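You operate a simulated robot arm through the tools that you are given. There is no shell and no other tool. Be economical: measure what you need, move in short steps, check, and stop when the job is done.

You are at the controls of a simulated two-armed robot. One attempt, no reset.

TASK
Take the grey cloth from the top of the purple-edged table and lay it out flat on the top of the green table.

It is judged by the outcome, as a careful person would: the job done as asked, and still so three seconds after it is handed in. It fails if anything else is knocked over, pushed out of place, dropped, spilled or broken. Flat cloth is picked up by pressing the open fingertips on it (5 to 10 N) and closing them slowly along it; thin cloth reads only 2 to 8 mm in the jaws.

THE ROBOT
Two 7-joint arms with two-finger parallel grippers on one trunk, on a base that drives. Base frame: it is fixed to the floor where the robot stands at the start and does not move with it; the origin is under the middle of the robot, x ahead of it, y to its left, z up; the surface under the hand at the start is at about z = 0.74. Readings come in m, rad, newtons and seconds.
The left shoulder is at the start at [0.07, 0.163, 1.07], the right one opposite. With the tool pointing down near the work surface each hand reaches from about 0.4 to 0.88 m from the robot's upright axis, wherever it stands, measured 20 degrees to its own side. Places, roughly: top of the green table [1.5, 0.7, 0.7]. Payload 3.43 kg a hand.
The TCP of each hand is the grasp point between the finger pads, 0.034 m short of the fingertips. In the tool frame z runs along the fingers and y along their closing line. The gripper opens to 0.128 m. The fingers are 0.024 m wide and 0.012 m thick; the gripper's body (0.048 by 0.13 m) begins 0.096 m behind the TCP.
Orientation is told as [roll, pitch, yaw] about the base's x, y, z axes, in that order, counted from this pose: with the fingers straight down and closing along the base's y, the tool's x points along the base's -x, its y along +y and its z along -z.

THE INTERFACE
- The arms move only by the tool send_rows. It takes "left_motion", "right_motion" or both (then of equal length, played together; a hand with none holds still); each is a list of rows, each a list of 3 entries, a list of its own where there are three numbers: the shift along the tool's x, y, z in m, then the turn, a rotation vector about the tool's x, y, z in rad, then the closure in counts, from 0 (fully open) to 255 (shut). In form: [[[dx, dy, dz], [ax, ay, az], fingers], ...]. A call has 1 to 12 rows; each row shifts and turns the commanded pose from where the row before left it, along the tool's axes as they then stand. Rows are played at 5 a second. More than 0.05 m and 0.15 rad between two rows, or a gripper value outside its range, and nothing of the call is played. Where a pose cannot be reached the arm comes as near as it can. A force on the tool above 40 N (or 10 N above the force at the start of the call, whichever is more), or a blocked arm, ends the call early, and 0.2 s more pass. The fingers move at their own pace (about 0.153 m/s each) and stop on an object; they squeeze with about 45 N. The grip force told is the motor's: it shows also when the fingers shut on nothing. Time passes only in rows, and 0.2 s behind the last, so rows that do not move let the fingers close. The reply holds the time, the measured pose of the TCP, the force on the tool along the base axes, the opening and the grip force, in the units named above and with some noise, with the torque about the TCP (base axes, N m) and any sound that the robot's microphone picked up.
- Cameras (640 x 400 px; columns grow to the right, rows downward): "scene" is now at [0.1358, -0.0023, 1.2916]; the picture's right is [-0.07, -1.00, 0.00], its down [-0.64, 0.05, -0.77] and it looks along [0.77, -0.06, -0.64] (base axes); focal length 264 px, centre (320, 200). "left" rides on the left gripper at [0.076, 0.011, -0.16] in its tool frame; the picture's right is [-0.15, 0.99, 0.00], its down [-0.88, -0.13, -0.46] and it looks along [-0.45, -0.07, 0.89] (tool axes); focal length 234 px, centre (320, 200). "right" rides on the right gripper at [0.076, -0.011, -0.16] in its tool frame; the picture's right is [0.15, 0.99, 0.00], its down [-0.88, 0.13, -0.46] and it looks along [-0.45, 0.07, 0.89] (tool axes); focal length 234 px, centre (320, 200). There is no depth. A picture from a camera that has moved, and an enlarged one, comes with that camera's place and axes in the base frame and with its lens.
- grab_frame(camera): a new picture of that camera. It takes no simulated time.
- slide_trunk(by): slides the trunk up (or, below 0, down) by that many m; the arms and the scene camera ride with it, the base frame stays. It gives what a move gives, with no picture.
- roll_base(legs): drives the robot by 1 to 6 legs, each [ahead, left, turn to the left] in m, m and rad, along the robot's own axes; the way and the turn of a leg run together, so that a leg with both is an arc; at most 1.5 m and 3.142 rad a leg. The arms and the cameras ride along, it lands a little off, and it stops where it bumps. It gives what a move gives.
- head_to(pan, tilt): turns the head with the scene camera to pan (to the left, within 1.501 rad either way) and tilt (down, from -0.506 to 1.204), counted from straight ahead of the robot. It gives what a move gives.
- inspect(camera, box): a new picture of the part [left, top, right, bottom] of that camera's present view, enlarged. It takes no simulated time.
- sign_off(): hands the job in; it is judged then, once.

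Work in short steps. Places have to be worked out from the pictures, the camera data and where the tool is seen: move nearer, look again, correct. Check each grasp and each placing, and mend what went wrong. You have 120 turns and 100 pictures in all, those below and enlarged ones among them. Open the grippers and draw the arms clear of the work before you hand the job in, unless the task says otherwise; then end with one line.

The tools are called after ">>>" as name(argument=value, ...) on one line, values as JSON. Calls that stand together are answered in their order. send_rows: Moves the arms, as the interface text tells. Its arguments: {"type":"object","properties":{"left_motion":{"type":"array","items":{"type":"array"}},"right_motion":{"type":"array","items":{"type":"array"}}},"required":[]} The other tools are called the same way: slide_trunk (by) slides the trunk up or down; roll_base (legs) drives the base; head_to (pan, tilt) turns the head that bears the scene camera; grab_frame (camera) takes a picture; inspect (camera, box) takes an enlarged picture of a part of a camera's view; sign_off () hands the job in.

At the start:

```text
time_s: 0.0
left_position: [0.6795, 0.2418, 0.896]
left_tcp_rot: [0.0, -0.001, -0.001]
left_force: [-0.8, 0.0, 0.1]
left_torque: [-0.01, -0.02, 0.02]
left_opening: 0.1279
left_finger_force: 0.1
right_position: [0.6467, -0.2063, 0.9451]
right_tcp_rot: [-0.001, 0.001, 0.0]
right_force: [0.4, -0.4, -0.1]
right_torque: [0.01, 0.02, 0.0]
right_opening: 0.1281
right_finger_force: 0.0
trunk travel left (down, up): [-0.55, 0.39]
robot x, y, heading: [0.0029, -0.0015, 0.002]
head pan, tilt: [-0.072, 0.689]
```

scene: 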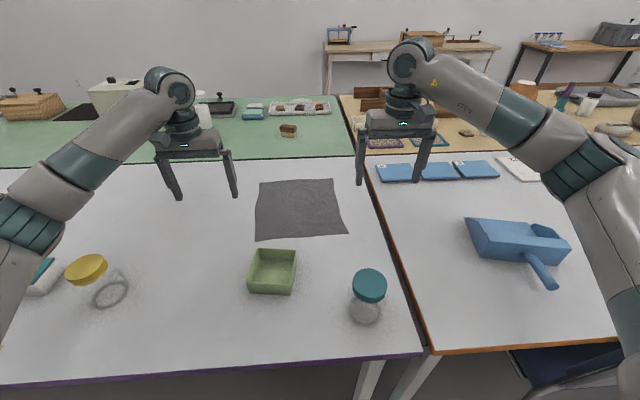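
right: 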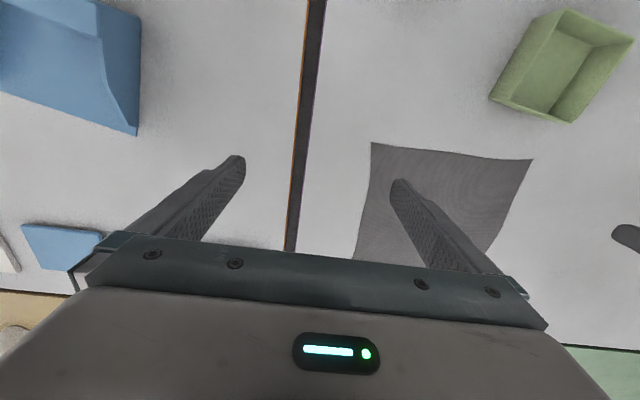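
left: 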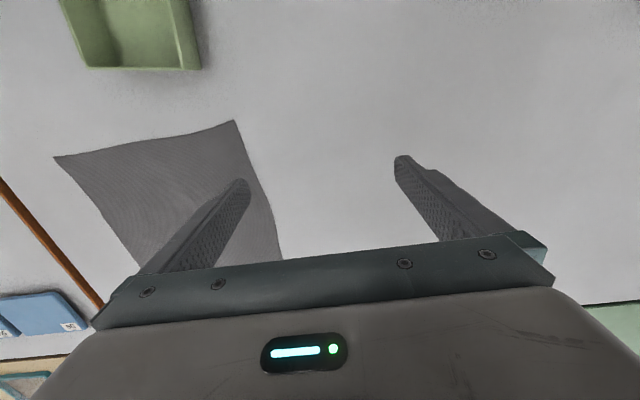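

The cloth spans about x 0.64–0.92, y −0.12–0.15, and the green table begins near x 1.06, beyond easy reach from here. I look left to find a way round and see the green table's layout.

>>> head_to(pan=0.9, tilt=0.5)

>>> grab_frame(camera="scene")

```text
time_s: 1.2
left_position: [0.6798, 0.2429, 0.8959]
left_tcp_rot: [0.001, 0.001, 0.0]
left_force: [0.5, -0.6, -1.0]
left_torque: [0.02, -0.03, 0.03]
left_opening: 0.128
left_finger_force: 0.0
right_position: [0.6462, -0.2062, 0.9453]
right_tcp_rot: [-0.001, 0.002, 0.001]
right_force: [0.3, -0.7, -0.3]
right_torque: [-0.01, -0.03, 0.01]
right_opening: 0.1279
right_finger_force: 0.1
trunk travel left (down, up): [-0.55, 0.39]
robot x, y, heading: [-0.0007, -0.0011, 0.003]
head pan, tilt: [0.901, 0.499]
```

```text
96 pictures are left
camera scene: at [0.1073, 0.0751, 1.3085], right [0.78, -0.62, 0.0], down [-0.3, -0.38, -0.88], along [0.55, 0.69, -0.48], focal length 264 px, centre (320, 200)
```

scene: 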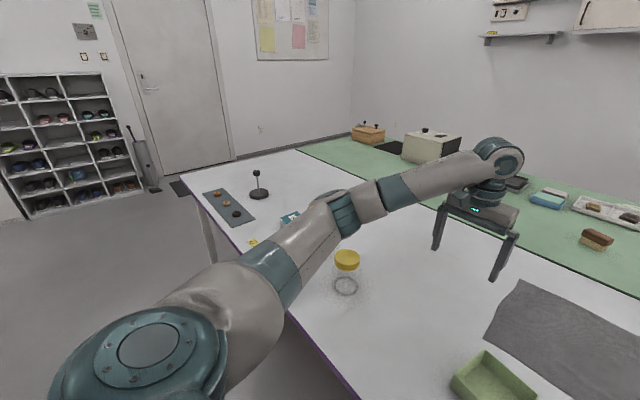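

The purple table's left end is at about y 1.55 with open floor beyond it. The front-left part of the green table (x 1.1–1.45, y 1.0–1.55) looks free. I'll grip the two near corners, back out, drive round the left end and lay the cloth there. First both hands go above the near corners.

>>> head_to(pan=0.0, tilt=0.8)

>>> send_rows(left_motion=[[[0.005, -0.033, 0.01], [0, 0, 0], 100], [[0.005, -0.035, 0.01], [0, 0, 0], 155], [[0.005, -0.035, 0.01], [0, 0, 0], 155], [[0, -0.03, 0.01], [0, 0, 0], 155], [[0, 0, 0], [0, 0, 0], 155]], right_motion=[[[-0.007, 0.03, 0.02], [0, 0, 0], 100], [[-0.006, 0.03, 0.02], [0, 0, 0], 155], [[-0.006, 0.03, 0.02], [0, 0, 0], 155], [[0, 0.026, 0.03], [0, 0, 0], 155], [[0, 0, 0], [0, 0, 0], 155]])

>>> grab_frame(camera="scene")

>>> grab_frame(camera="left")

>>> grab_frame(camera="right")

```text
time_s: 2.5
left_position: [0.6784, 0.2416, 0.8969]
left_tcp_rot: [0.001, -0.001, 0.0]
left_force: [0.5, 0.2, -0.5]
left_torque: [0.0, -0.02, 0.03]
left_opening: 0.1282
left_finger_force: 0.1
right_position: [0.6464, -0.2051, 0.9452]
right_tcp_rot: [0.0, -0.001, -0.001]
right_force: [0.2, -0.3, -0.3]
right_torque: [-0.01, 0.02, 0.01]
right_opening: 0.1283
right_finger_force: 0.1
trunk travel left (down, up): [-0.55, 0.39]
robot x, y, heading: [0.0005, 0.0001, -0.001]
head pan, tilt: [0.0, 0.799]
```

```text
time_s: 3.6
left_position: [0.6633, 0.1114, 0.8567]
left_tcp_rot: [-0.001, -0.001, 0.0]
left_force: [0.0, 0.1, 0.7]
left_torque: [-0.03, -0.03, 0.02]
left_opening: 0.0502
left_finger_force: 0.1
right_position: [0.664, -0.0883, 0.8533]
right_tcp_rot: [0.0, 0.0, 0.001]
right_force: [0.1, 0.2, 0.5]
right_torque: [0.0, 0.0, 0.01]
right_opening: 0.05
right_finger_force: 0.1
trunk travel left (down, up): [-0.55, 0.39]
robot x, y, heading: [-0.0008, 0.0046, 0.001]
head pan, tilt: [0.0, 0.799]
```

```text
95 pictures are left
camera scene: at [0.1308, 0.0041, 1.2826], right [0.0, -1.0, 0.0], down [-0.72, 0.0, -0.7], along [0.7, 0.0, -0.72], focal length 264 px, centre (320, 200)
```

scene: 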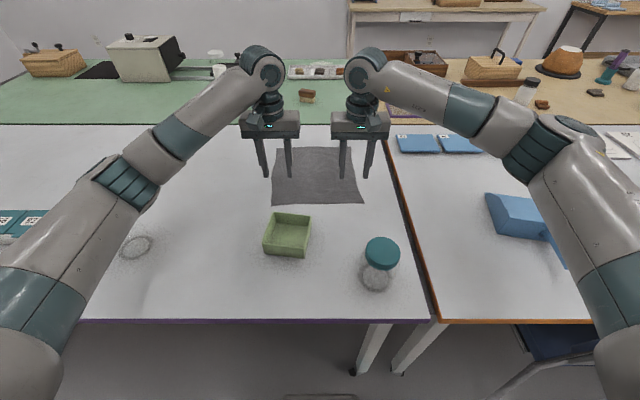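

```text
94 pictures are left
camera left: at [0.5863, 0.1219, 1.0163], right [0.15, 0.99, 0.0], down [0.88, -0.13, 0.46], along [0.45, -0.07, -0.89], focal length 234 px, centre (320, 200)
```

left: 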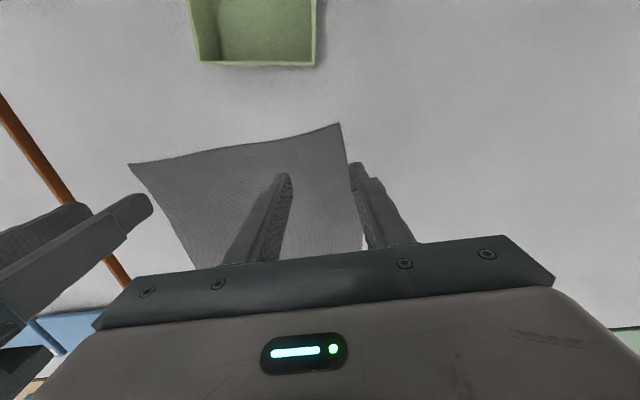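

```text
93 pictures are left
camera right: at [0.5896, -0.1006, 1.0126], right [-0.15, 0.99, 0.0], down [0.88, 0.13, 0.46], along [0.45, 0.07, -0.89], focal length 234 px, centre (320, 200)
```

right: 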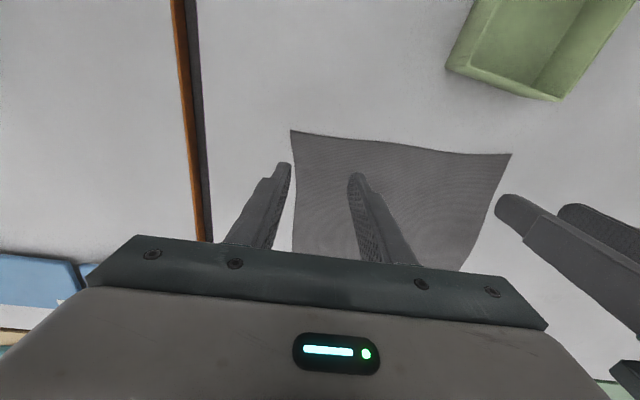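

Corners from both wrist views: left (0.632, 0.137), right (0.643, −0.125). I narrow the fingers to ~4 cm, centre just inside each corner, and descend to just over the table.

>>> send_rows(left_motion=[[[0.013, -0.014, 0.02], [0, 0, 0], 175], [[0, 0, 0.025], [0, 0, 0], 175], [[0, 0, 0.02], [0, 0, 0], 175], [[0, 0, 0.006], [0, 0, 0], 175], [[0, 0, 0], [0, 0, 0], 175]], right_motion=[[[0.004, 0.005, 0.02], [0, 0, 0], 175], [[0, 0, 0.025], [0, 0, 0], 175], [[0, 0, 0.02], [0, 0, 0], 175], [[0, 0, 0.003], [0, 0, 0], 175], [[0, 0, 0], [0, 0, 0], 175]])

>>> grab_frame(camera="left")

>>> grab_frame(camera="right")

```text
time_s: 4.8
left_position: [0.6508, 0.0947, 0.7864]
left_tcp_rot: [0.0, 0.001, 0.0]
left_force: [-0.1, 0.0, -0.3]
left_torque: [-0.02, -0.04, -0.02]
left_opening: 0.0402
left_finger_force: 0.1
right_position: [0.6606, -0.084, 0.7856]
right_tcp_rot: [0.0, 0.002, 0.0]
right_force: [-0.9, 0.7, -0.1]
right_torque: [0.01, -0.01, -0.03]
right_opening: 0.0401
right_finger_force: 0.1
trunk travel left (down, up): [-0.55, 0.39]
robot x, y, heading: [0.0003, -0.0001, -0.002]
head pan, tilt: [0.0, 0.799]
```

```text
92 pictures are left
camera left: at [0.5755, 0.1065, 0.9446], right [0.15, 0.99, 0.0], down [0.88, -0.13, 0.46], along [0.45, -0.07, -0.89], focal length 234 px, centre (320, 200)
```

left: 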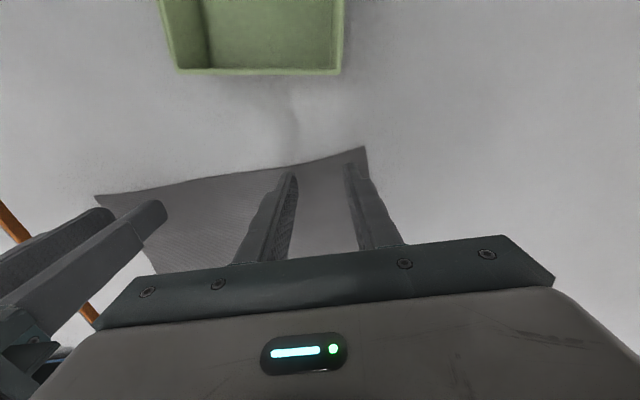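

```text
91 pictures are left
camera right: at [0.5853, -0.0966, 0.9458], right [-0.15, 0.99, 0.0], down [0.88, 0.13, 0.46], along [0.45, 0.07, -0.89], focal length 234 px, centre (320, 200)
```

right: 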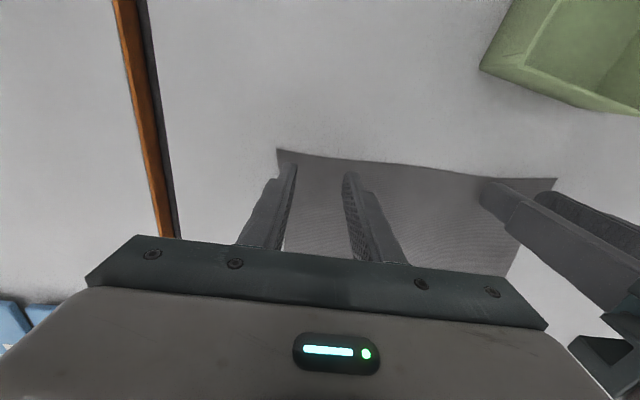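

Both fingertip pairs lie just inside the corners. Now I descend in small steps until contact.

>>> send_rows(left_motion=[[[0, 0, 0.004], [0, 0, 0], 175], [[0, 0, 0.003], [0, 0, 0], 175], [[0, 0, 0.003], [0, 0, 0], 175], [[0, 0, 0.001], [0, 0, 0], 175]], right_motion=[[[0, 0, 0.004], [0, 0, 0], 175], [[0, 0, 0.003], [0, 0, 0], 175], [[0, 0, 0.003], [0, 0, 0], 175], [[0, 0, 0.001], [0, 0, 0], 175]])

```text
time_s: 5.8
left_position: [0.6519, 0.0938, 0.7753]
left_tcp_rot: [0.0, 0.001, -0.001]
left_force: [0.5, 0.5, 2.9]
left_torque: [0.02, -0.03, -0.01]
left_opening: 0.0402
left_finger_force: 0.1
right_position: [0.6599, -0.0845, 0.7751]
right_tcp_rot: [0.0, 0.0, -0.001]
right_force: [-0.4, -0.6, 1.4]
right_torque: [-0.06, 0.02, -0.01]
right_opening: 0.04
right_finger_force: 0.1
trunk travel left (down, up): [-0.55, 0.39]
robot x, y, heading: [-0.003, 0.0001, 0.003]
head pan, tilt: [0.0, 0.799]
```

Light contact is starting (2.9 N and 1.4 N). I press about 2 mm more and check.

>>> send_rows(left_motion=[[[0, 0, 0.001], [0, 0, 0], 175], [[0, 0, 0.0005], [0, 0, 0], 175]], right_motion=[[[0, 0, 0.001], [0, 0, 0], 175], [[0, 0, 0.0008], [0, 0, 0], 175]])

```text
time_s: 6.5
left_position: [0.6516, 0.0956, 0.7758]
left_tcp_rot: [-0.003, -0.002, 0.001]
left_force: [2.2, -0.4, 7.6]
left_torque: [0.06, 0.01, -0.01]
left_opening: 0.0401
left_finger_force: 0.1
right_position: [0.6617, -0.0833, 0.7756]
right_tcp_rot: [0.001, -0.004, 0.0]
right_force: [0.0, 0.8, 9.0]
right_torque: [-0.11, 0.04, 0.01]
right_opening: 0.0399
right_finger_force: 0.1
trunk travel left (down, up): [-0.55, 0.39]
robot x, y, heading: [0.001, 0.0023, 0.002]
head pan, tilt: [0.0, 0.799]
```

Pressing with 7.6 and 9 N is right. Now I close slowly.

>>> send_rows(left_motion=[[[0, 0, 0], [0, 0, 0], 183], [[0, 0, 0], [0, 0, 0], 191], [[0, 0, 0], [0, 0, 0], 199], [[0, 0, 0], [0, 0, 0], 207], [[0, 0, 0], [0, 0, 0], 215], [[0, 0, 0], [0, 0, 0], 223], [[0, 0, 0], [0, 0, 0], 231], [[0, 0, 0], [0, 0, 0], 239], [[0, 0, 0], [0, 0, 0], 247], [[0, 0, 0], [0, 0, 0], 255], [[0, 0, 0], [0, 0, 0], 255]], right_motion=[[[0, 0, 0], [0, 0, 0], 183], [[0, 0, 0], [0, 0, 0], 191], [[0, 0, 0], [0, 0, 0], 199], [[0, 0, 0], [0, 0, 0], 207], [[0, 0, 0], [0, 0, 0], 215], [[0, 0, 0], [0, 0, 0], 223], [[0, 0, 0], [0, 0, 0], 231], [[0, 0, 0], [0, 0, 0], 239], [[0, 0, 0], [0, 0, 0], 247], [[0, 0, 0], [0, 0, 0], 255], [[0, 0, 0], [0, 0, 0], 255]])

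>>> grab_frame(camera="left")

>>> grab_frame(camera="right")

```text
time_s: 8.8
left_position: [0.6492, 0.0937, 0.7749]
left_tcp_rot: [-0.002, -0.003, -0.002]
left_force: [0.8, -11.5, 12.7]
left_torque: [-0.38, 0.02, 0.02]
left_opening: 0.0018
left_finger_force: 36.9
right_position: [0.6596, -0.0845, 0.7744]
right_tcp_rot: [0.002, -0.003, 0.003]
right_force: [-0.7, 11.2, 13.0]
right_torque: [0.37, 0.04, 0.02]
right_opening: 0.0016
right_finger_force: 36.9
trunk travel left (down, up): [-0.55, 0.39]
robot x, y, heading: [-0.0002, -0.0017, -0.001]
head pan, tilt: [0.0, 0.799]
```

```text
90 pictures are left
camera left: at [0.5728, 0.1061, 0.934], right [0.15, 0.99, 0.0], down [0.88, -0.13, 0.46], along [0.45, -0.07, -0.89], focal length 234 px, centre (320, 200)
```

left: 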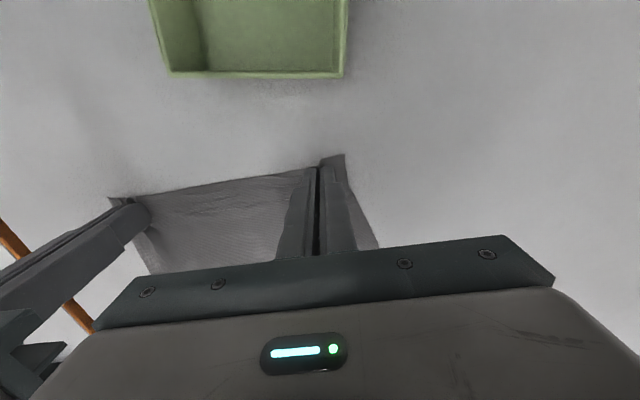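

```text
89 pictures are left
camera right: at [0.5844, -0.0964, 0.9345], right [-0.15, 0.99, 0.0], down [0.88, 0.13, 0.46], along [0.45, 0.07, -0.89], focal length 234 px, centre (320, 200)
```

right: 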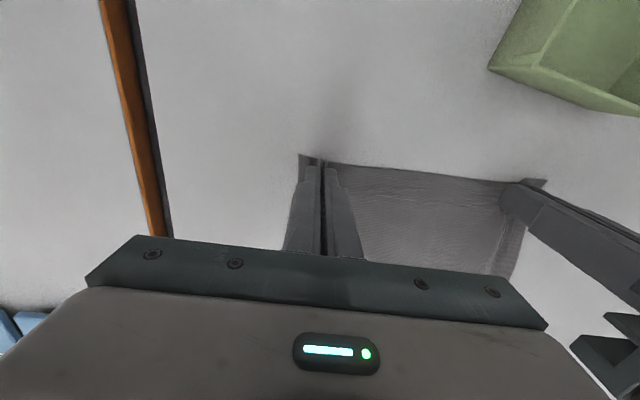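

Folds appear in both jaws and the cloth is taut between the hands. I ease the hands 4 mm inward and lift a few cm as a test.

>>> send_rows(left_motion=[[[0, -0.004, -0.005], [0, 0, 0], 255], [[0, 0, -0.015], [0, 0, 0], 255], [[0, 0, -0.02], [0, 0, 0], 255], [[0, 0, -0.02], [0, 0, 0], 255], [[0, 0, -0.02], [0, 0, 0], 255]], right_motion=[[[0, 0.004, -0.005], [0, 0, 0], 255], [[0, 0, -0.015], [0, 0, 0], 255], [[0, 0, -0.02], [0, 0, 0], 255], [[0, 0, -0.02], [0, 0, 0], 255], [[0, 0, -0.02], [0, 0, 0], 255]])

>>> grab_frame(camera="scene")

>>> grab_frame(camera="right")

```text
time_s: 10.1
left_position: [0.6503, 0.0929, 0.8532]
left_tcp_rot: [0.001, 0.002, 0.0]
left_force: [-0.3, -1.4, 0.0]
left_torque: [0.01, -0.03, 0.01]
left_opening: 0.002
left_finger_force: 37.3
right_position: [0.6605, -0.0793, 0.8547]
right_tcp_rot: [0.0, 0.001, -0.001]
right_force: [-0.2, 1.0, -0.5]
right_torque: [0.02, -0.01, 0.0]
right_opening: 0.0018
right_finger_force: 36.6
trunk travel left (down, up): [-0.55, 0.39]
robot x, y, heading: [-0.0004, -0.0007, 0.0]
head pan, tilt: [0.0, 0.799]
```

```text
88 pictures are left
camera scene: at [0.1307, 0.0039, 1.2825], right [0.0, -1.0, 0.0], down [-0.72, 0.0, -0.7], along [0.7, 0.0, -0.72], focal length 264 px, centre (320, 200)
```

scene: 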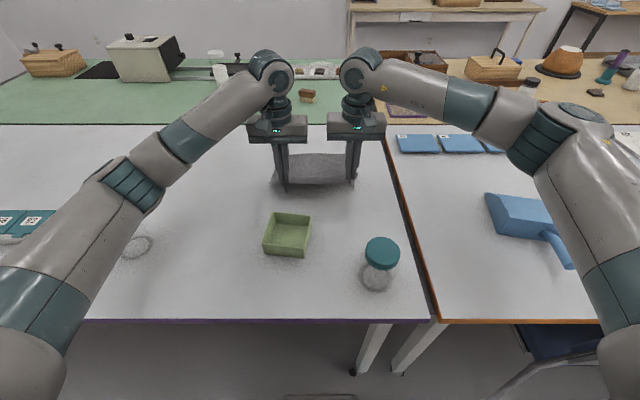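

```text
87 pictures are left
camera right: at [0.5856, -0.0916, 1.0133], right [-0.15, 0.99, 0.0], down [0.88, 0.13, 0.46], along [0.45, 0.07, -0.89], focal length 234 px, centre (320, 200)
```

right: 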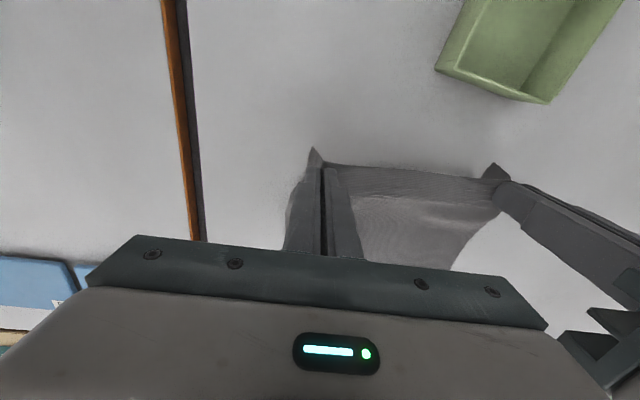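

Both corners are held and the cloth lifts cleanly. I raise the trunk so the hanging cloth clears everything on the tables.

>>> slide_trunk(by=0.38)

>>> grab_frame(camera="scene")

```text
time_s: 13.7
left_position: [0.6508, 0.0921, 1.2332]
left_tcp_rot: [-0.001, 0.001, 0.001]
left_force: [0.4, -0.7, -0.5]
left_torque: [-0.02, 0.0, 0.0]
left_opening: 0.0016
left_finger_force: 36.6
right_position: [0.6606, -0.0798, 1.2328]
right_tcp_rot: [-0.001, 0.002, 0.0]
right_force: [0.2, 0.6, -0.5]
right_torque: [0.02, 0.03, 0.04]
right_opening: 0.0017
right_finger_force: 36.6
trunk travel left (down, up): [-0.93, 0.01]
robot x, y, heading: [-0.0022, 0.002, -0.001]
head pan, tilt: [0.0, 0.799]
```

```text
86 pictures are left
camera scene: at [0.1316, 0.0038, 1.6625], right [0.0, -1.0, 0.0], down [-0.72, 0.0, -0.7], along [0.7, 0.0, -0.72], focal length 264 px, centre (320, 200)
```

scene: 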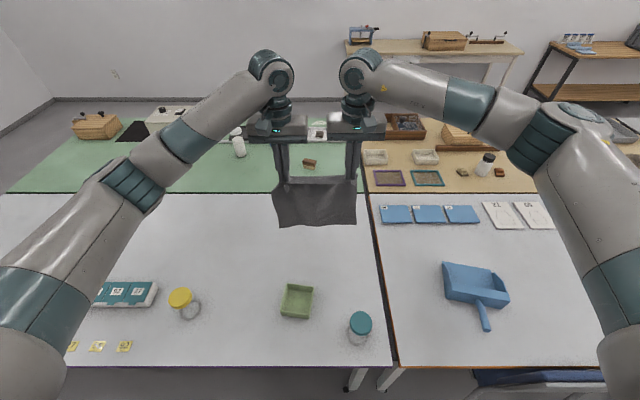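

The cloth hangs cleanly, clear of everything. I back off slightly and strafe left past the table's end, then check.

>>> roll_base(legs=[[-0.12, 0, 0], [0, 1.2, 0], [0, 1.0, 0]])

>>> head_to(pan=-0.3, tilt=0.6)

>>> grab_frame(camera="scene")

```text
time_s: 25.1
left_position: [0.5454, 2.2219, 1.2323]
left_tcp_rot: [0.0, 0.0, -0.021]
left_force: [0.0, -1.0, -0.1]
left_torque: [-0.03, 0.01, 0.0]
left_opening: 0.0017
left_finger_force: 36.0
right_position: [0.5527, 2.049, 1.2329]
right_tcp_rot: [0.001, -0.001, -0.022]
right_force: [0.6, 1.1, 0.2]
right_torque: [0.0, -0.04, 0.0]
right_opening: 0.0017
right_finger_force: 36.5
trunk travel left (down, up): [-0.93, 0.01]
robot x, y, heading: [-0.107, 2.1439, -0.023]
head pan, tilt: [0.0, 0.799]
```

```text
time_s: 25.9
left_position: [0.546, 2.2228, 1.2322]
left_tcp_rot: [-0.001, -0.001, -0.019]
left_force: [0.6, -0.6, 0.5]
left_torque: [0.0, 0.03, 0.0]
left_opening: 0.0017
left_finger_force: 36.2
right_position: [0.5527, 2.0519, 1.2333]
right_tcp_rot: [-0.001, 0.001, -0.021]
right_force: [0.5, 0.6, -1.2]
right_torque: [-0.02, 0.02, 0.05]
right_opening: 0.0017
right_finger_force: 36.8
trunk travel left (down, up): [-0.93, 0.01]
robot x, y, heading: [-0.1053, 2.1438, -0.02]
head pan, tilt: [-0.3, 0.6]
```

```text
85 pictures are left
camera scene: at [0.028, 2.1189, 1.6794], right [-0.31, -0.95, 0.0], down [-0.54, 0.18, -0.82], along [0.78, -0.26, -0.57], focal length 264 px, centre (320, 200)
```

scene: 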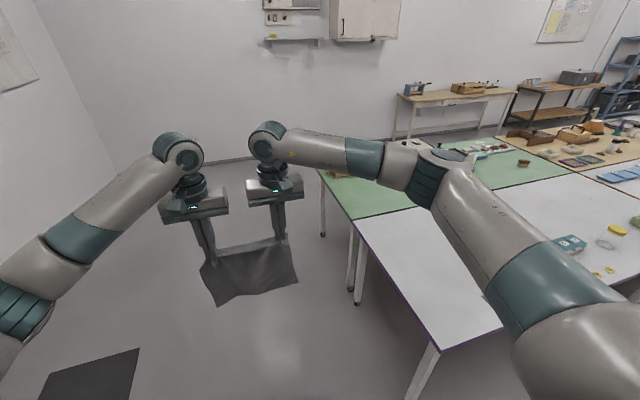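

Clear floor here. I turn right to face the tables' left end and strafe towards the green table's end.

>>> roll_base(legs=[[0, 0, -1.55], [0, 1.35, 0]])

>>> head_to(pan=0.0, tilt=0.8)

>>> grab_frame(camera="scene")

```text
time_s: 36.5
left_position: [1.3896, 1.5694, 1.2329]
left_tcp_rot: [0.001, -0.001, -1.502]
left_force: [-1.0, -0.2, 1.1]
left_torque: [0.02, 0.02, 0.04]
left_opening: 0.0017
left_finger_force: 36.4
right_position: [1.2205, 1.5485, 1.2336]
right_tcp_rot: [0.001, -0.001, -1.501]
right_force: [0.5, 0.2, 0.4]
right_torque: [0.0, -0.03, 0.02]
right_opening: 0.0017
right_finger_force: 36.3
trunk travel left (down, up): [-0.93, 0.01]
robot x, y, heading: [1.2543, 2.2099, -1.503]
head pan, tilt: [-0.3, 0.6]
```

```text
time_s: 37.2
left_position: [1.3912, 1.5706, 1.2334]
left_tcp_rot: [0.0, 0.002, -1.502]
left_force: [-1.2, -0.5, -0.8]
left_torque: [-0.02, 0.0, 0.03]
left_opening: 0.0018
left_finger_force: 36.2
right_position: [1.2197, 1.5474, 1.2333]
right_tcp_rot: [-0.001, 0.001, -1.5]
right_force: [0.1, 0.0, -0.3]
right_torque: [0.03, -0.02, -0.01]
right_opening: 0.0016
right_finger_force: 36.7
trunk travel left (down, up): [-0.93, 0.01]
robot x, y, heading: [1.2533, 2.2164, -1.499]
head pan, tilt: [0.0, 0.799]
```

```text
84 pictures are left
camera scene: at [1.2631, 2.0862, 1.6626], right [-1.0, -0.07, 0.0], down [-0.05, 0.72, -0.7], along [0.05, -0.7, -0.72], focal length 264 px, centre (320, 200)
```

scene: 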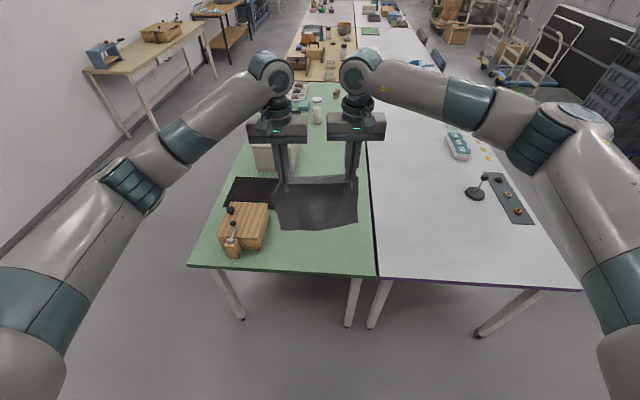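

The green table's end is at y≈1.56, x 1.09–1.82. The free area is x 1.1–1.52 with the wooden box, pad and white box beyond that. I drive ahead 0.25 m so the cloth can be laid near x 1.3, y 1.25–1.5.

>>> roll_base(legs=[[0.25, 0, 0]])

>>> send_rows(left_motion=[[[0, 0, -0.04], [0, 0, 0], 255], [[0, 0, -0.04], [0, 0, 0], 255], [[0, 0, -0.04], [0, 0, 0], 255], [[0, 0, -0.04], [0, 0, 0], 255], [[0, 0, -0.04], [0, 0, 0], 255], [[-0.03, 0, 0], [0, 0, 0], 255], [[-0.03, 0, 0], [0, 0, 0], 255]], right_motion=[[[0, 0, -0.04], [0, 0, 0], 255], [[0, 0, -0.04], [0, 0, 0], 255], [[0, 0, -0.04], [0, 0, 0], 255], [[0, 0, -0.04], [0, 0, 0], 255], [[0, 0, -0.04], [0, 0, 0], 255], [[-0.03, 0, 0], [0, 0, 0], 255], [[-0.03, 0, 0], [0, 0, 0], 255]])

>>> grab_frame(camera="scene")

```text
time_s: 39.0
left_position: [1.4094, 1.3308, 1.2345]
left_tcp_rot: [0.0, -0.001, -1.5]
left_force: [-1.2, -0.3, 0.0]
left_torque: [-0.04, 0.06, 0.05]
left_opening: 0.0016
left_finger_force: 36.3
right_position: [1.238, 1.3076, 1.2355]
right_tcp_rot: [0.0, -0.002, -1.5]
right_force: [0.9, 0.3, 0.6]
right_torque: [0.0, 0.0, 0.05]
right_opening: 0.0017
right_finger_force: 36.8
trunk travel left (down, up): [-0.93, 0.01]
robot x, y, heading: [1.2686, 1.9681, -1.497]
head pan, tilt: [0.0, 0.799]
```

```text
time_s: 40.6
left_position: [1.4128, 1.2626, 1.4299]
left_tcp_rot: [0.0, 0.005, -1.499]
left_force: [-0.4, -0.4, -1.3]
left_torque: [0.01, 0.06, -0.01]
left_opening: 0.0016
left_finger_force: 36.3
right_position: [1.2428, 1.24, 1.4312]
right_tcp_rot: [0.0, 0.004, -1.498]
right_force: [0.4, -0.7, 0.6]
right_torque: [0.02, -0.01, 0.04]
right_opening: 0.0017
right_finger_force: 36.2
trunk travel left (down, up): [-0.93, 0.01]
robot x, y, heading: [1.2737, 1.9691, -1.5]
head pan, tilt: [0.0, 0.799]
```

```text
83 pictures are left
camera scene: at [1.2809, 1.8383, 1.662], right [-1.0, -0.07, 0.0], down [-0.05, 0.72, -0.69], along [0.05, -0.69, -0.72], focal length 264 px, centre (320, 200)
```

scene: 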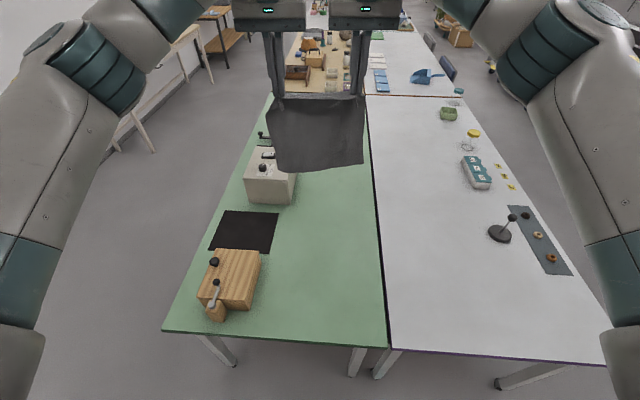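

The cloth hangs straight over a free part of the green table. I lower the trunk 0.38 m, which should leave the cloth's bottom edge several cm above the top.

>>> slide_trunk(by=-0.38)

>>> grab_frame(camera="scene")

>>> grab_frame(camera="left")

```text
time_s: 44.3
left_position: [1.4126, 1.2678, 1.053]
left_tcp_rot: [-0.001, 0.0, -1.5]
left_force: [-0.4, 1.2, -0.5]
left_torque: [-0.01, 0.01, 0.03]
left_opening: 0.0017
left_finger_force: 36.2
right_position: [1.2426, 1.2449, 1.0535]
right_tcp_rot: [0.0, 0.001, -1.497]
right_force: [-0.1, 0.1, 1.2]
right_torque: [-0.01, -0.01, 0.0]
right_opening: 0.0018
right_finger_force: 37.1
trunk travel left (down, up): [-0.55, 0.39]
robot x, y, heading: [1.2699, 1.9701, -1.495]
head pan, tilt: [0.0, 0.799]
```

```text
82 pictures are left
camera scene: at [1.2804, 1.8436, 1.2826], right [-1.0, -0.07, 0.0], down [-0.05, 0.72, -0.7], along [0.05, -0.7, -0.72], focal length 264 px, centre (320, 200)
```

scene: 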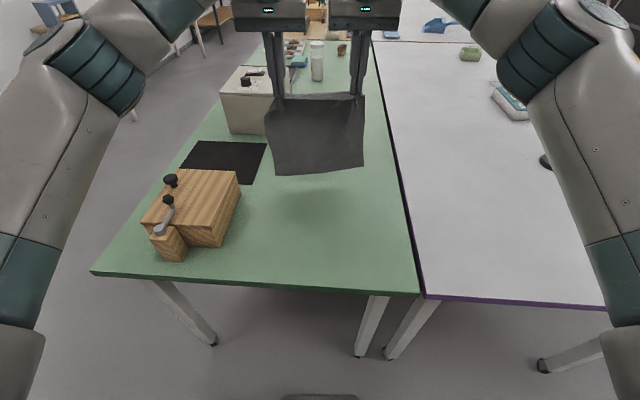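

```text
81 pictures are left
camera left: at [1.4169, 1.3433, 1.2118], right [1.0, -0.08, 0.0], down [-0.07, -0.89, 0.46], along [-0.03, -0.45, -0.89], focal length 234 px, centre (320, 200)
```

left: 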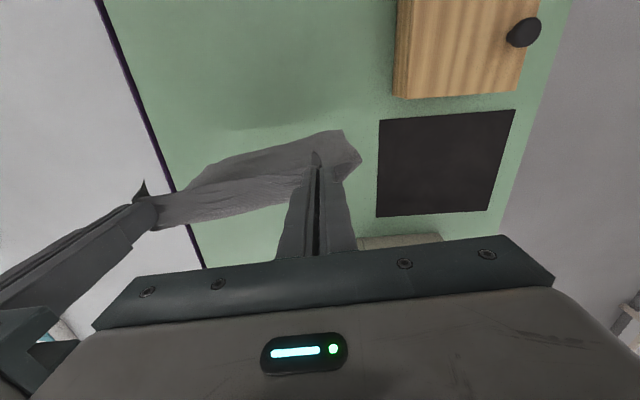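

The bottom edge is a few cm above the green top and the area below is clear. I go 3 cm further ahead while lowering 6 cm, then look.

>>> send_rows(left_motion=[[[-0.015, 0, 0.02], [0, 0, 0], 255], [[-0.015, 0, 0.02], [0, 0, 0], 255], [[0, 0, 0.02], [0, 0, 0], 255], [[0, 0, 0], [0, 0, 0], 255], [[0, 0, 0], [0, 0, 0], 255]], right_motion=[[[-0.015, 0, 0.02], [0, 0, 0], 255], [[-0.015, 0, 0.02], [0, 0, 0], 255], [[0, 0, 0.02], [0, 0, 0], 255], [[0, 0, 0], [0, 0, 0], 255], [[0, 0, 0], [0, 0, 0], 255]])

>>> grab_frame(camera="scene")

```text
time_s: 45.5
left_position: [1.4121, 1.2349, 0.9904]
left_tcp_rot: [0.0, -0.001, -1.501]
left_force: [-0.3, -0.4, -0.9]
left_torque: [0.04, 0.05, 0.05]
left_opening: 0.0016
left_finger_force: 35.7
right_position: [1.2439, 1.2158, 0.9915]
right_tcp_rot: [0.001, -0.001, -1.5]
right_force: [-0.5, -0.4, -0.4]
right_torque: [-0.01, 0.0, 0.0]
right_opening: 0.0013
right_finger_force: 36.5
trunk travel left (down, up): [-0.55, 0.39]
robot x, y, heading: [1.2709, 1.9684, -1.502]
head pan, tilt: [0.0, 0.799]
```

```text
80 pictures are left
camera scene: at [1.2804, 1.8433, 1.2825], right [-1.0, -0.07, 0.0], down [-0.05, 0.72, -0.7], along [0.05, -0.69, -0.72], focal length 264 px, centre (320, 200)
```

scene: 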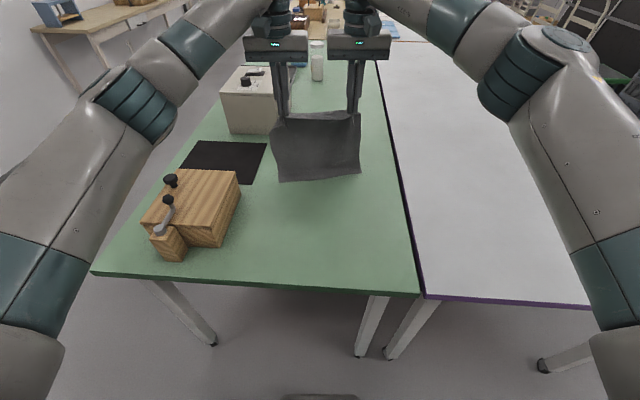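

The bottom edge is about at table level under the hands. I begin the laying arc: back towards me while lowering.

>>> send_rows(left_motion=[[[0, 0, 0.015], [0, 0, 0], 255], [[0.025, 0, 0.01], [0, 0, 0], 255], [[0.025, 0, 0.012], [0, 0, 0], 255], [[0.025, 0, 0.015], [0, 0, 0], 255], [[0.02, 0, 0.015], [0, 0, 0], 255], [[0.02, 0, 0.015], [0, 0, 0], 255], [[0, 0, 0], [0, 0, 0], 255]], right_motion=[[[0, 0, 0.015], [0, 0, 0], 255], [[0.025, 0, 0.01], [0, 0, 0], 255], [[0.025, 0, 0.012], [0, 0, 0], 255], [[0.025, 0, 0.015], [0, 0, 0], 255], [[0.02, 0, 0.015], [0, 0, 0], 255], [[0.02, 0, 0.015], [0, 0, 0], 255], [[0, 0, 0], [0, 0, 0], 255]])

>>> grab_frame(camera="scene")

```text
time_s: 47.1
left_position: [1.4073, 1.3529, 0.9088]
left_tcp_rot: [0.0, 0.0, -1.501]
left_force: [0.0, 0.1, 0.3]
left_torque: [0.02, 0.03, 0.04]
left_opening: 0.0017
left_finger_force: 36.4
right_position: [1.2362, 1.331, 0.9128]
right_tcp_rot: [0.0, -0.002, -1.499]
right_force: [1.5, 0.1, 0.1]
right_torque: [0.04, -0.03, 0.04]
right_opening: 0.002
right_finger_force: 36.0
trunk travel left (down, up): [-0.55, 0.39]
robot x, y, heading: [1.269, 1.9697, -1.504]
head pan, tilt: [0.0, 0.799]
```

```text
79 pictures are left
camera scene: at [1.2804, 1.8434, 1.2825], right [-1.0, -0.07, 0.0], down [-0.05, 0.72, -0.7], along [0.05, -0.7, -0.72], focal length 264 px, centre (320, 200)
```

scene: 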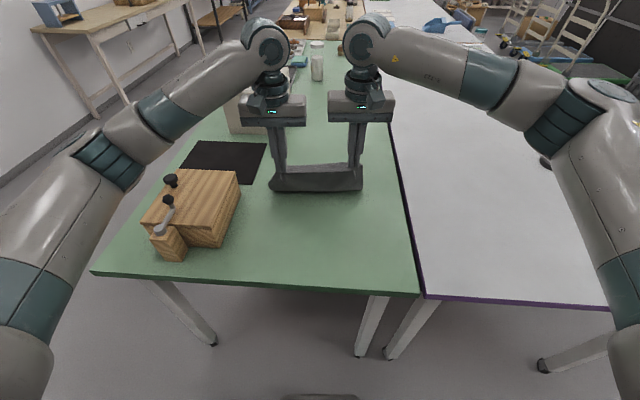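

The cloth slopes away behind the fingers as intended. I check from the wrist.

>>> grab_frame(camera="left")

>>> inspect(camera="scene", box=[220, 80, 420, 210])

```text
78 pictures are left
camera left: at [1.4124, 1.4288, 1.0676], right [1.0, -0.07, 0.0], down [-0.07, -0.89, 0.46], along [-0.03, -0.45, -0.89], focal length 234 px, centre (320, 200)
```

left: 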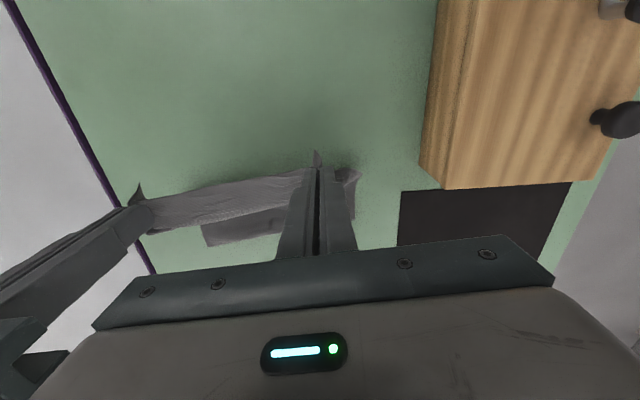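

```text
3.08 times, centred on (320, 145) of scene
camera zoom: at [1.2804, 1.8434, 1.2825], right [-1.0, -0.07, 0.0], down [-0.05, 0.72, -0.7], along [0.05, -0.7, -0.72], focal length 814 px, centre (320, 369)
```

zoom: 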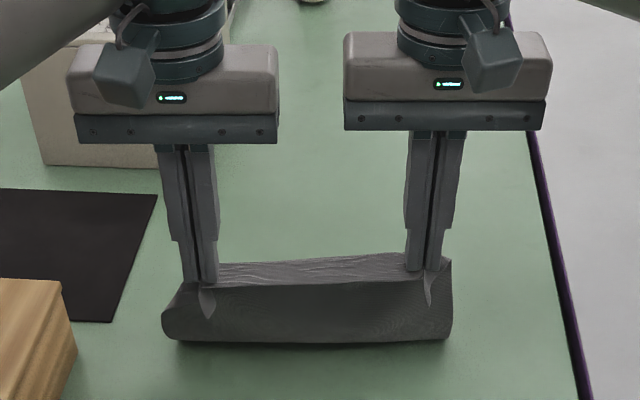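

The cloth is too slack: it bellies towards me while its far end lies away. I retreat at constant height to draw out the slack, then look.

>>> send_rows(left_motion=[[[0.02, 0, 0], [0, 0, 0], 255], [[0.02, 0, 0], [0, 0, 0], 255], [[0.02, 0, 0], [0, 0, 0], 255], [[0, 0, 0], [0, 0, 0], 255], [[0, 0, 0], [0, 0, 0], 255]], right_motion=[[[0.02, 0, 0], [0, 0, 0], 255], [[0.02, 0, 0], [0, 0, 0], 255], [[0.02, 0, 0], [0, 0, 0], 255], [[0, 0, 0], [0, 0, 0], 255], [[0, 0, 0], [0, 0, 0], 255]])

>>> grab_frame(camera="left")

>>> inspect(camera="scene", box=[220, 100, 420, 225])

```text
time_s: 48.3
left_position: [1.4031, 1.4119, 0.9086]
left_tcp_rot: [0.002, 0.0, -1.5]
left_force: [-1.9, -0.3, -0.1]
left_torque: [0.0, 0.05, 0.02]
left_opening: 0.0016
left_finger_force: 36.3
right_position: [1.2328, 1.3886, 0.9123]
right_tcp_rot: [0.0, 0.002, -1.499]
right_force: [1.2, 0.2, 0.6]
right_torque: [0.01, -0.11, 0.05]
right_opening: 0.0017
right_finger_force: 36.5
trunk travel left (down, up): [-0.55, 0.39]
robot x, y, heading: [1.2725, 1.9681, -1.501]
head pan, tilt: [0.0, 0.799]
```

```text
76 pictures are left
camera left: at [1.4082, 1.489, 1.0684], right [1.0, -0.07, 0.0], down [-0.07, -0.89, 0.46], along [-0.03, -0.45, -0.89], focal length 234 px, centre (320, 200)
```

left: 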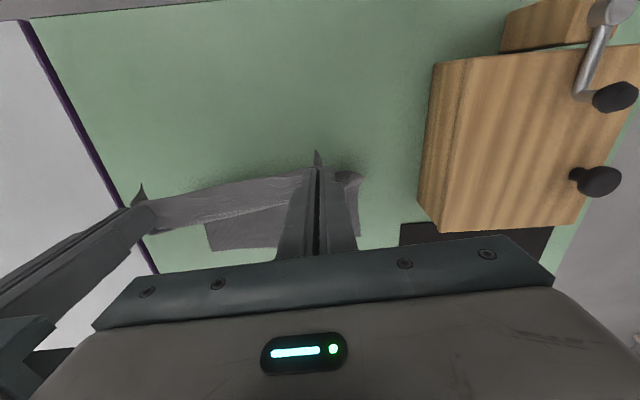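

```text
3.20 times, centred on (320, 162) of scene
camera zoom: at [1.2804, 1.8438, 1.2826], right [-1.0, -0.07, 0.0], down [-0.05, 0.72, -0.7], along [0.05, -0.7, -0.72], focal length 846 px, centre (320, 320)
```

zoom: 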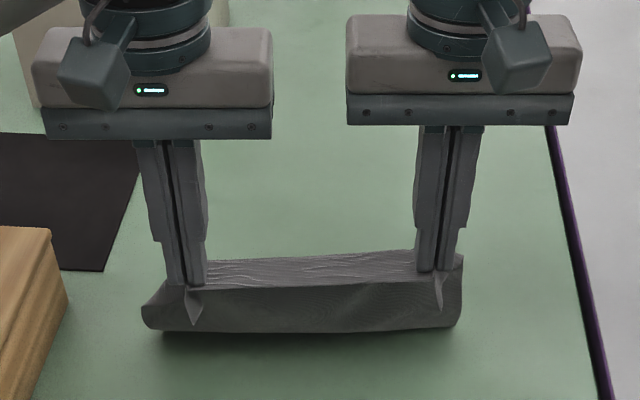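

From the wrist view the far edge lies at y≈1.2 with the hands at 1.40, so the sheet is near taut. The front band is the small flap by the pinch. I continue the arc downward.

>>> send_rows(left_motion=[[[0.02, 0, 0.015], [0, 0, 0], 255], [[0.015, 0, 0.02], [0, 0, 0], 255], [[0.015, 0, 0.025], [0, 0, 0], 255], [[0.01, 0, 0.025], [0, 0, 0], 255], [[0, 0, 0], [0, 0, 0], 255], [[0, 0, 0], [0, 0, 0], 255]], right_motion=[[[0.02, 0, 0.015], [0, 0, 0], 255], [[0.015, 0, 0.02], [0, 0, 0], 255], [[0.015, 0, 0.025], [0, 0, 0], 255], [[0.01, 0, 0.025], [0, 0, 0], 255], [[0, 0, 0], [0, 0, 0], 255], [[0, 0, 0], [0, 0, 0], 255]])

>>> grab_frame(camera="left")

>>> inspect(camera="scene", box=[220, 125, 420, 250])

```text
time_s: 49.7
left_position: [1.3974, 1.4713, 0.8252]
left_tcp_rot: [-0.001, 0.001, -1.5]
left_force: [-0.3, -0.6, -0.1]
left_torque: [-0.02, 0.04, 0.02]
left_opening: 0.0017
left_finger_force: 35.9
right_position: [1.2286, 1.4487, 0.8278]
right_tcp_rot: [0.0, 0.002, -1.499]
right_force: [-0.4, -0.6, -0.3]
right_torque: [0.01, 0.0, 0.02]
right_opening: 0.0017
right_finger_force: 36.4
trunk travel left (down, up): [-0.55, 0.39]
robot x, y, heading: [1.2726, 1.9719, -1.495]
head pan, tilt: [0.0, 0.799]
```

```text
74 pictures are left
camera left: at [1.4023, 1.548, 0.9844], right [1.0, -0.07, 0.0], down [-0.07, -0.89, 0.46], along [-0.03, -0.45, -0.89], focal length 234 px, centre (320, 200)
```

left: 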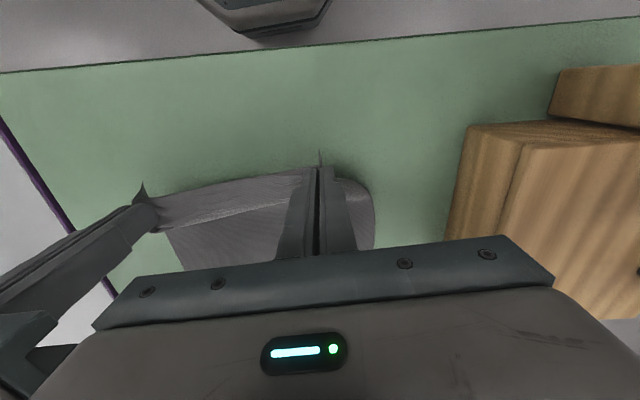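

```text
3.20 times, centred on (320, 188) of scene
camera zoom: at [1.2804, 1.8434, 1.2825], right [-1.0, -0.07, 0.0], down [-0.05, 0.72, -0.7], along [0.05, -0.7, -0.72], focal length 846 px, centre (320, 240)
```

zoom: 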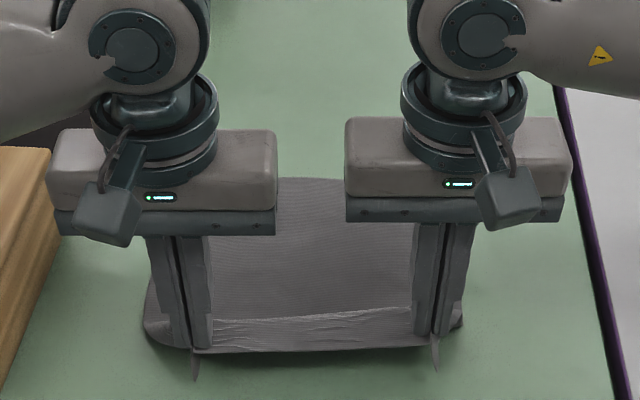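

The sheet now lies flat beyond the hands with only the last bit raised. I drag slightly back while lowering to just above the table.

>>> send_rows(left_motion=[[[0.01, 0, 0.015], [0, 0, 0], 255], [[0.01, 0, 0.015], [0, 0, 0], 255], [[0.01, 0, 0.01], [0, 0, 0], 255], [[0, 0, 0], [0, 0, 0], 255]], right_motion=[[[0.01, 0, 0.015], [0, 0, 0], 255], [[0.01, 0, 0.015], [0, 0, 0], 255], [[0.01, 0, 0.012], [0, 0, 0], 255], [[0, 0, 0], [0, 0, 0], 255]])

>>> inspect(camera="scene", box=[220, 125, 420, 250])

```text
time_s: 50.7
left_position: [1.395, 1.5011, 0.7859]
left_tcp_rot: [0.0, -0.001, -1.5]
left_force: [0.0, -0.1, 0.0]
left_torque: [-0.02, 0.02, 0.04]
left_opening: 0.0014
left_finger_force: 36.5
right_position: [1.2256, 1.479, 0.7864]
right_tcp_rot: [0.001, 0.0, -1.5]
right_force: [1.1, 0.6, -0.2]
right_torque: [0.0, -0.01, 0.02]
right_opening: 0.0014
right_finger_force: 36.8
trunk travel left (down, up): [-0.55, 0.39]
robot x, y, heading: [1.2719, 1.9689, -1.497]
head pan, tilt: [0.0, 0.799]
```

```text
3.20 times, centred on (320, 188) of scene
camera zoom: at [1.2805, 1.8435, 1.2825], right [-1.0, -0.07, 0.0], down [-0.05, 0.72, -0.7], along [0.05, -0.7, -0.72], focal length 846 px, centre (320, 240)
```

zoom: 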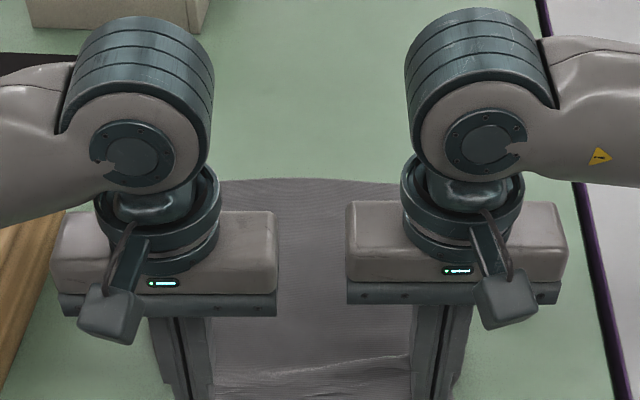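

Far edge stayed put. I lower carefully to contact.

>>> send_rows(left_motion=[[[0, 0, 0.004], [0, 0, 0], 255], [[0, 0, 0.004], [0, 0, 0], 255], [[0, 0, 0.003], [0, 0, 0], 255], [[0, 0, 0], [0, 0, 0], 255]], right_motion=[[[0, 0, 0.004], [0, 0, 0], 255], [[0, 0, 0.004], [0, 0, 0], 255], [[0, 0, 0.003], [0, 0, 0], 255], [[0, 0, 0], [0, 0, 0], 255]])

>>> grab_frame(camera="left")

>>> grab_frame(camera="scene")

```text
time_s: 51.7
left_position: [1.3951, 1.5024, 0.7757]
left_tcp_rot: [0.001, -0.002, -1.498]
left_force: [-1.3, -1.9, 8.7]
left_torque: [-0.11, 0.03, 0.0]
left_opening: 0.0018
left_finger_force: 36.7
right_position: [1.2248, 1.4793, 0.7747]
right_tcp_rot: [-0.001, -0.001, -1.5]
right_force: [0.6, -1.0, 9.3]
right_torque: [0.0, 0.0, 0.04]
right_opening: 0.0017
right_finger_force: 36.5
trunk travel left (down, up): [-0.55, 0.39]
robot x, y, heading: [1.2721, 1.9702, -1.499]
head pan, tilt: [0.0, 0.799]
```

```text
71 pictures are left
camera left: at [1.4007, 1.5791, 0.9345], right [1.0, -0.07, 0.0], down [-0.07, -0.89, 0.46], along [-0.03, -0.46, -0.89], focal length 234 px, centre (320, 200)
```

left: 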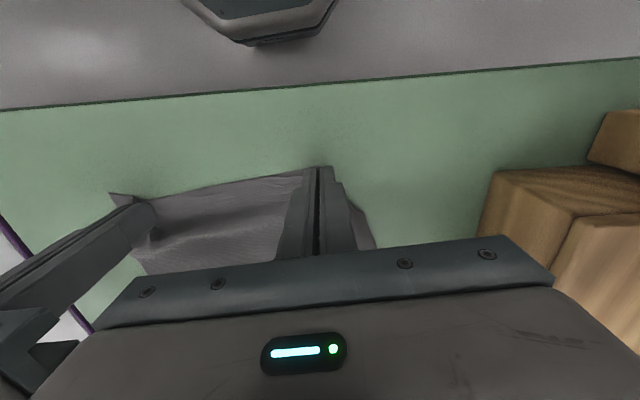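

```text
70 pictures are left
camera scene: at [1.2802, 1.8448, 1.283], right [-1.0, -0.07, 0.0], down [-0.05, 0.71, -0.7], along [0.05, -0.7, -0.72], focal length 264 px, centre (320, 200)
```

scene: 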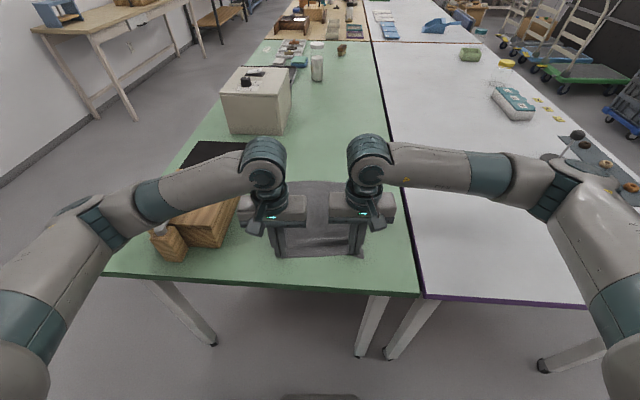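

Contact at 9 N; a slack wrinkle lies just ahead of the hands. I ease pressure by 3 mm and drag back 1.5 cm to straighten it.

>>> send_rows(left_motion=[[[0, 0, -0.003], [0, 0, 0], 255], [[0.005, 0, 0], [0, 0, 0], 255], [[0.005, 0, 0], [0, 0, 0], 255], [[0.005, 0, 0], [0, 0, 0], 255], [[0, 0, 0], [0, 0, 0], 255]], right_motion=[[[0, 0, -0.003], [0, 0, 0], 255], [[0.005, 0, 0], [0, 0, 0], 255], [[0.005, 0, 0], [0, 0, 0], 255], [[0.005, 0, 0], [0, 0, 0], 255], [[0, 0, 0], [0, 0, 0], 255]])

>>> grab_frame(camera="left")

>>> inspect(camera="scene", box=[220, 165, 420, 290])

```text
time_s: 52.9
left_position: [1.3939, 1.516, 0.7792]
left_tcp_rot: [0.0, -0.002, -1.501]
left_force: [0.6, -0.8, -0.3]
left_torque: [0.01, -0.01, 0.02]
left_opening: 0.0018
left_finger_force: 36.5
right_position: [1.2238, 1.495, 0.7763]
right_tcp_rot: [0.001, 0.001, -1.499]
right_force: [0.7, -0.2, 0.3]
right_torque: [-0.01, -0.03, 0.02]
right_opening: 0.0016
right_finger_force: 36.0
trunk travel left (down, up): [-0.55, 0.39]
robot x, y, heading: [1.2712, 1.9688, -1.503]
head pan, tilt: [0.0, 0.799]
```

```text
69 pictures are left
camera left: at [1.3985, 1.5933, 0.9377], right [1.0, -0.08, 0.0], down [-0.07, -0.89, 0.45], along [-0.03, -0.45, -0.89], focal length 234 px, centre (320, 200)
```

left: 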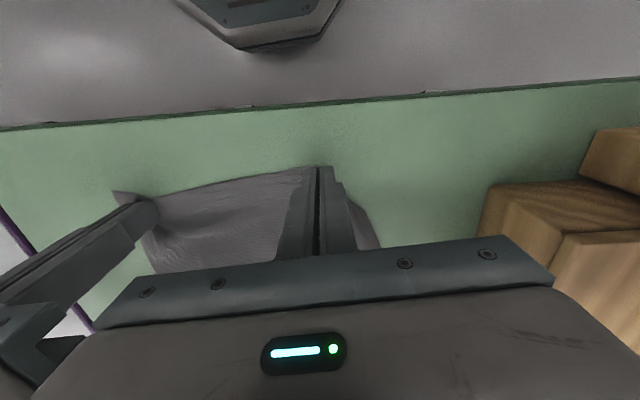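

```text
3.20 times, centred on (320, 228) of scene
camera zoom: at [1.2804, 1.8434, 1.2825], right [-1.0, -0.07, 0.0], down [-0.05, 0.72, -0.7], along [0.05, -0.7, -0.72], focal length 846 px, centre (320, 112)
```

zoom: 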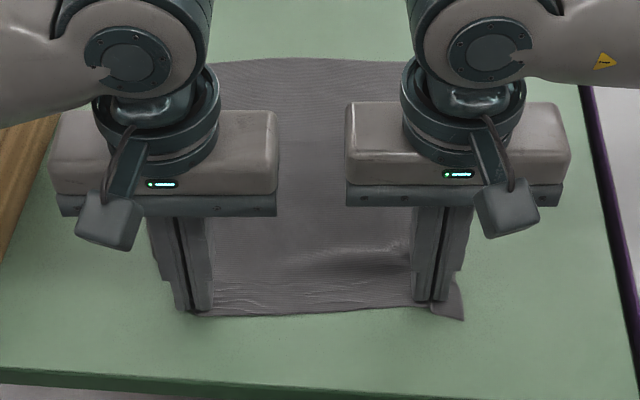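

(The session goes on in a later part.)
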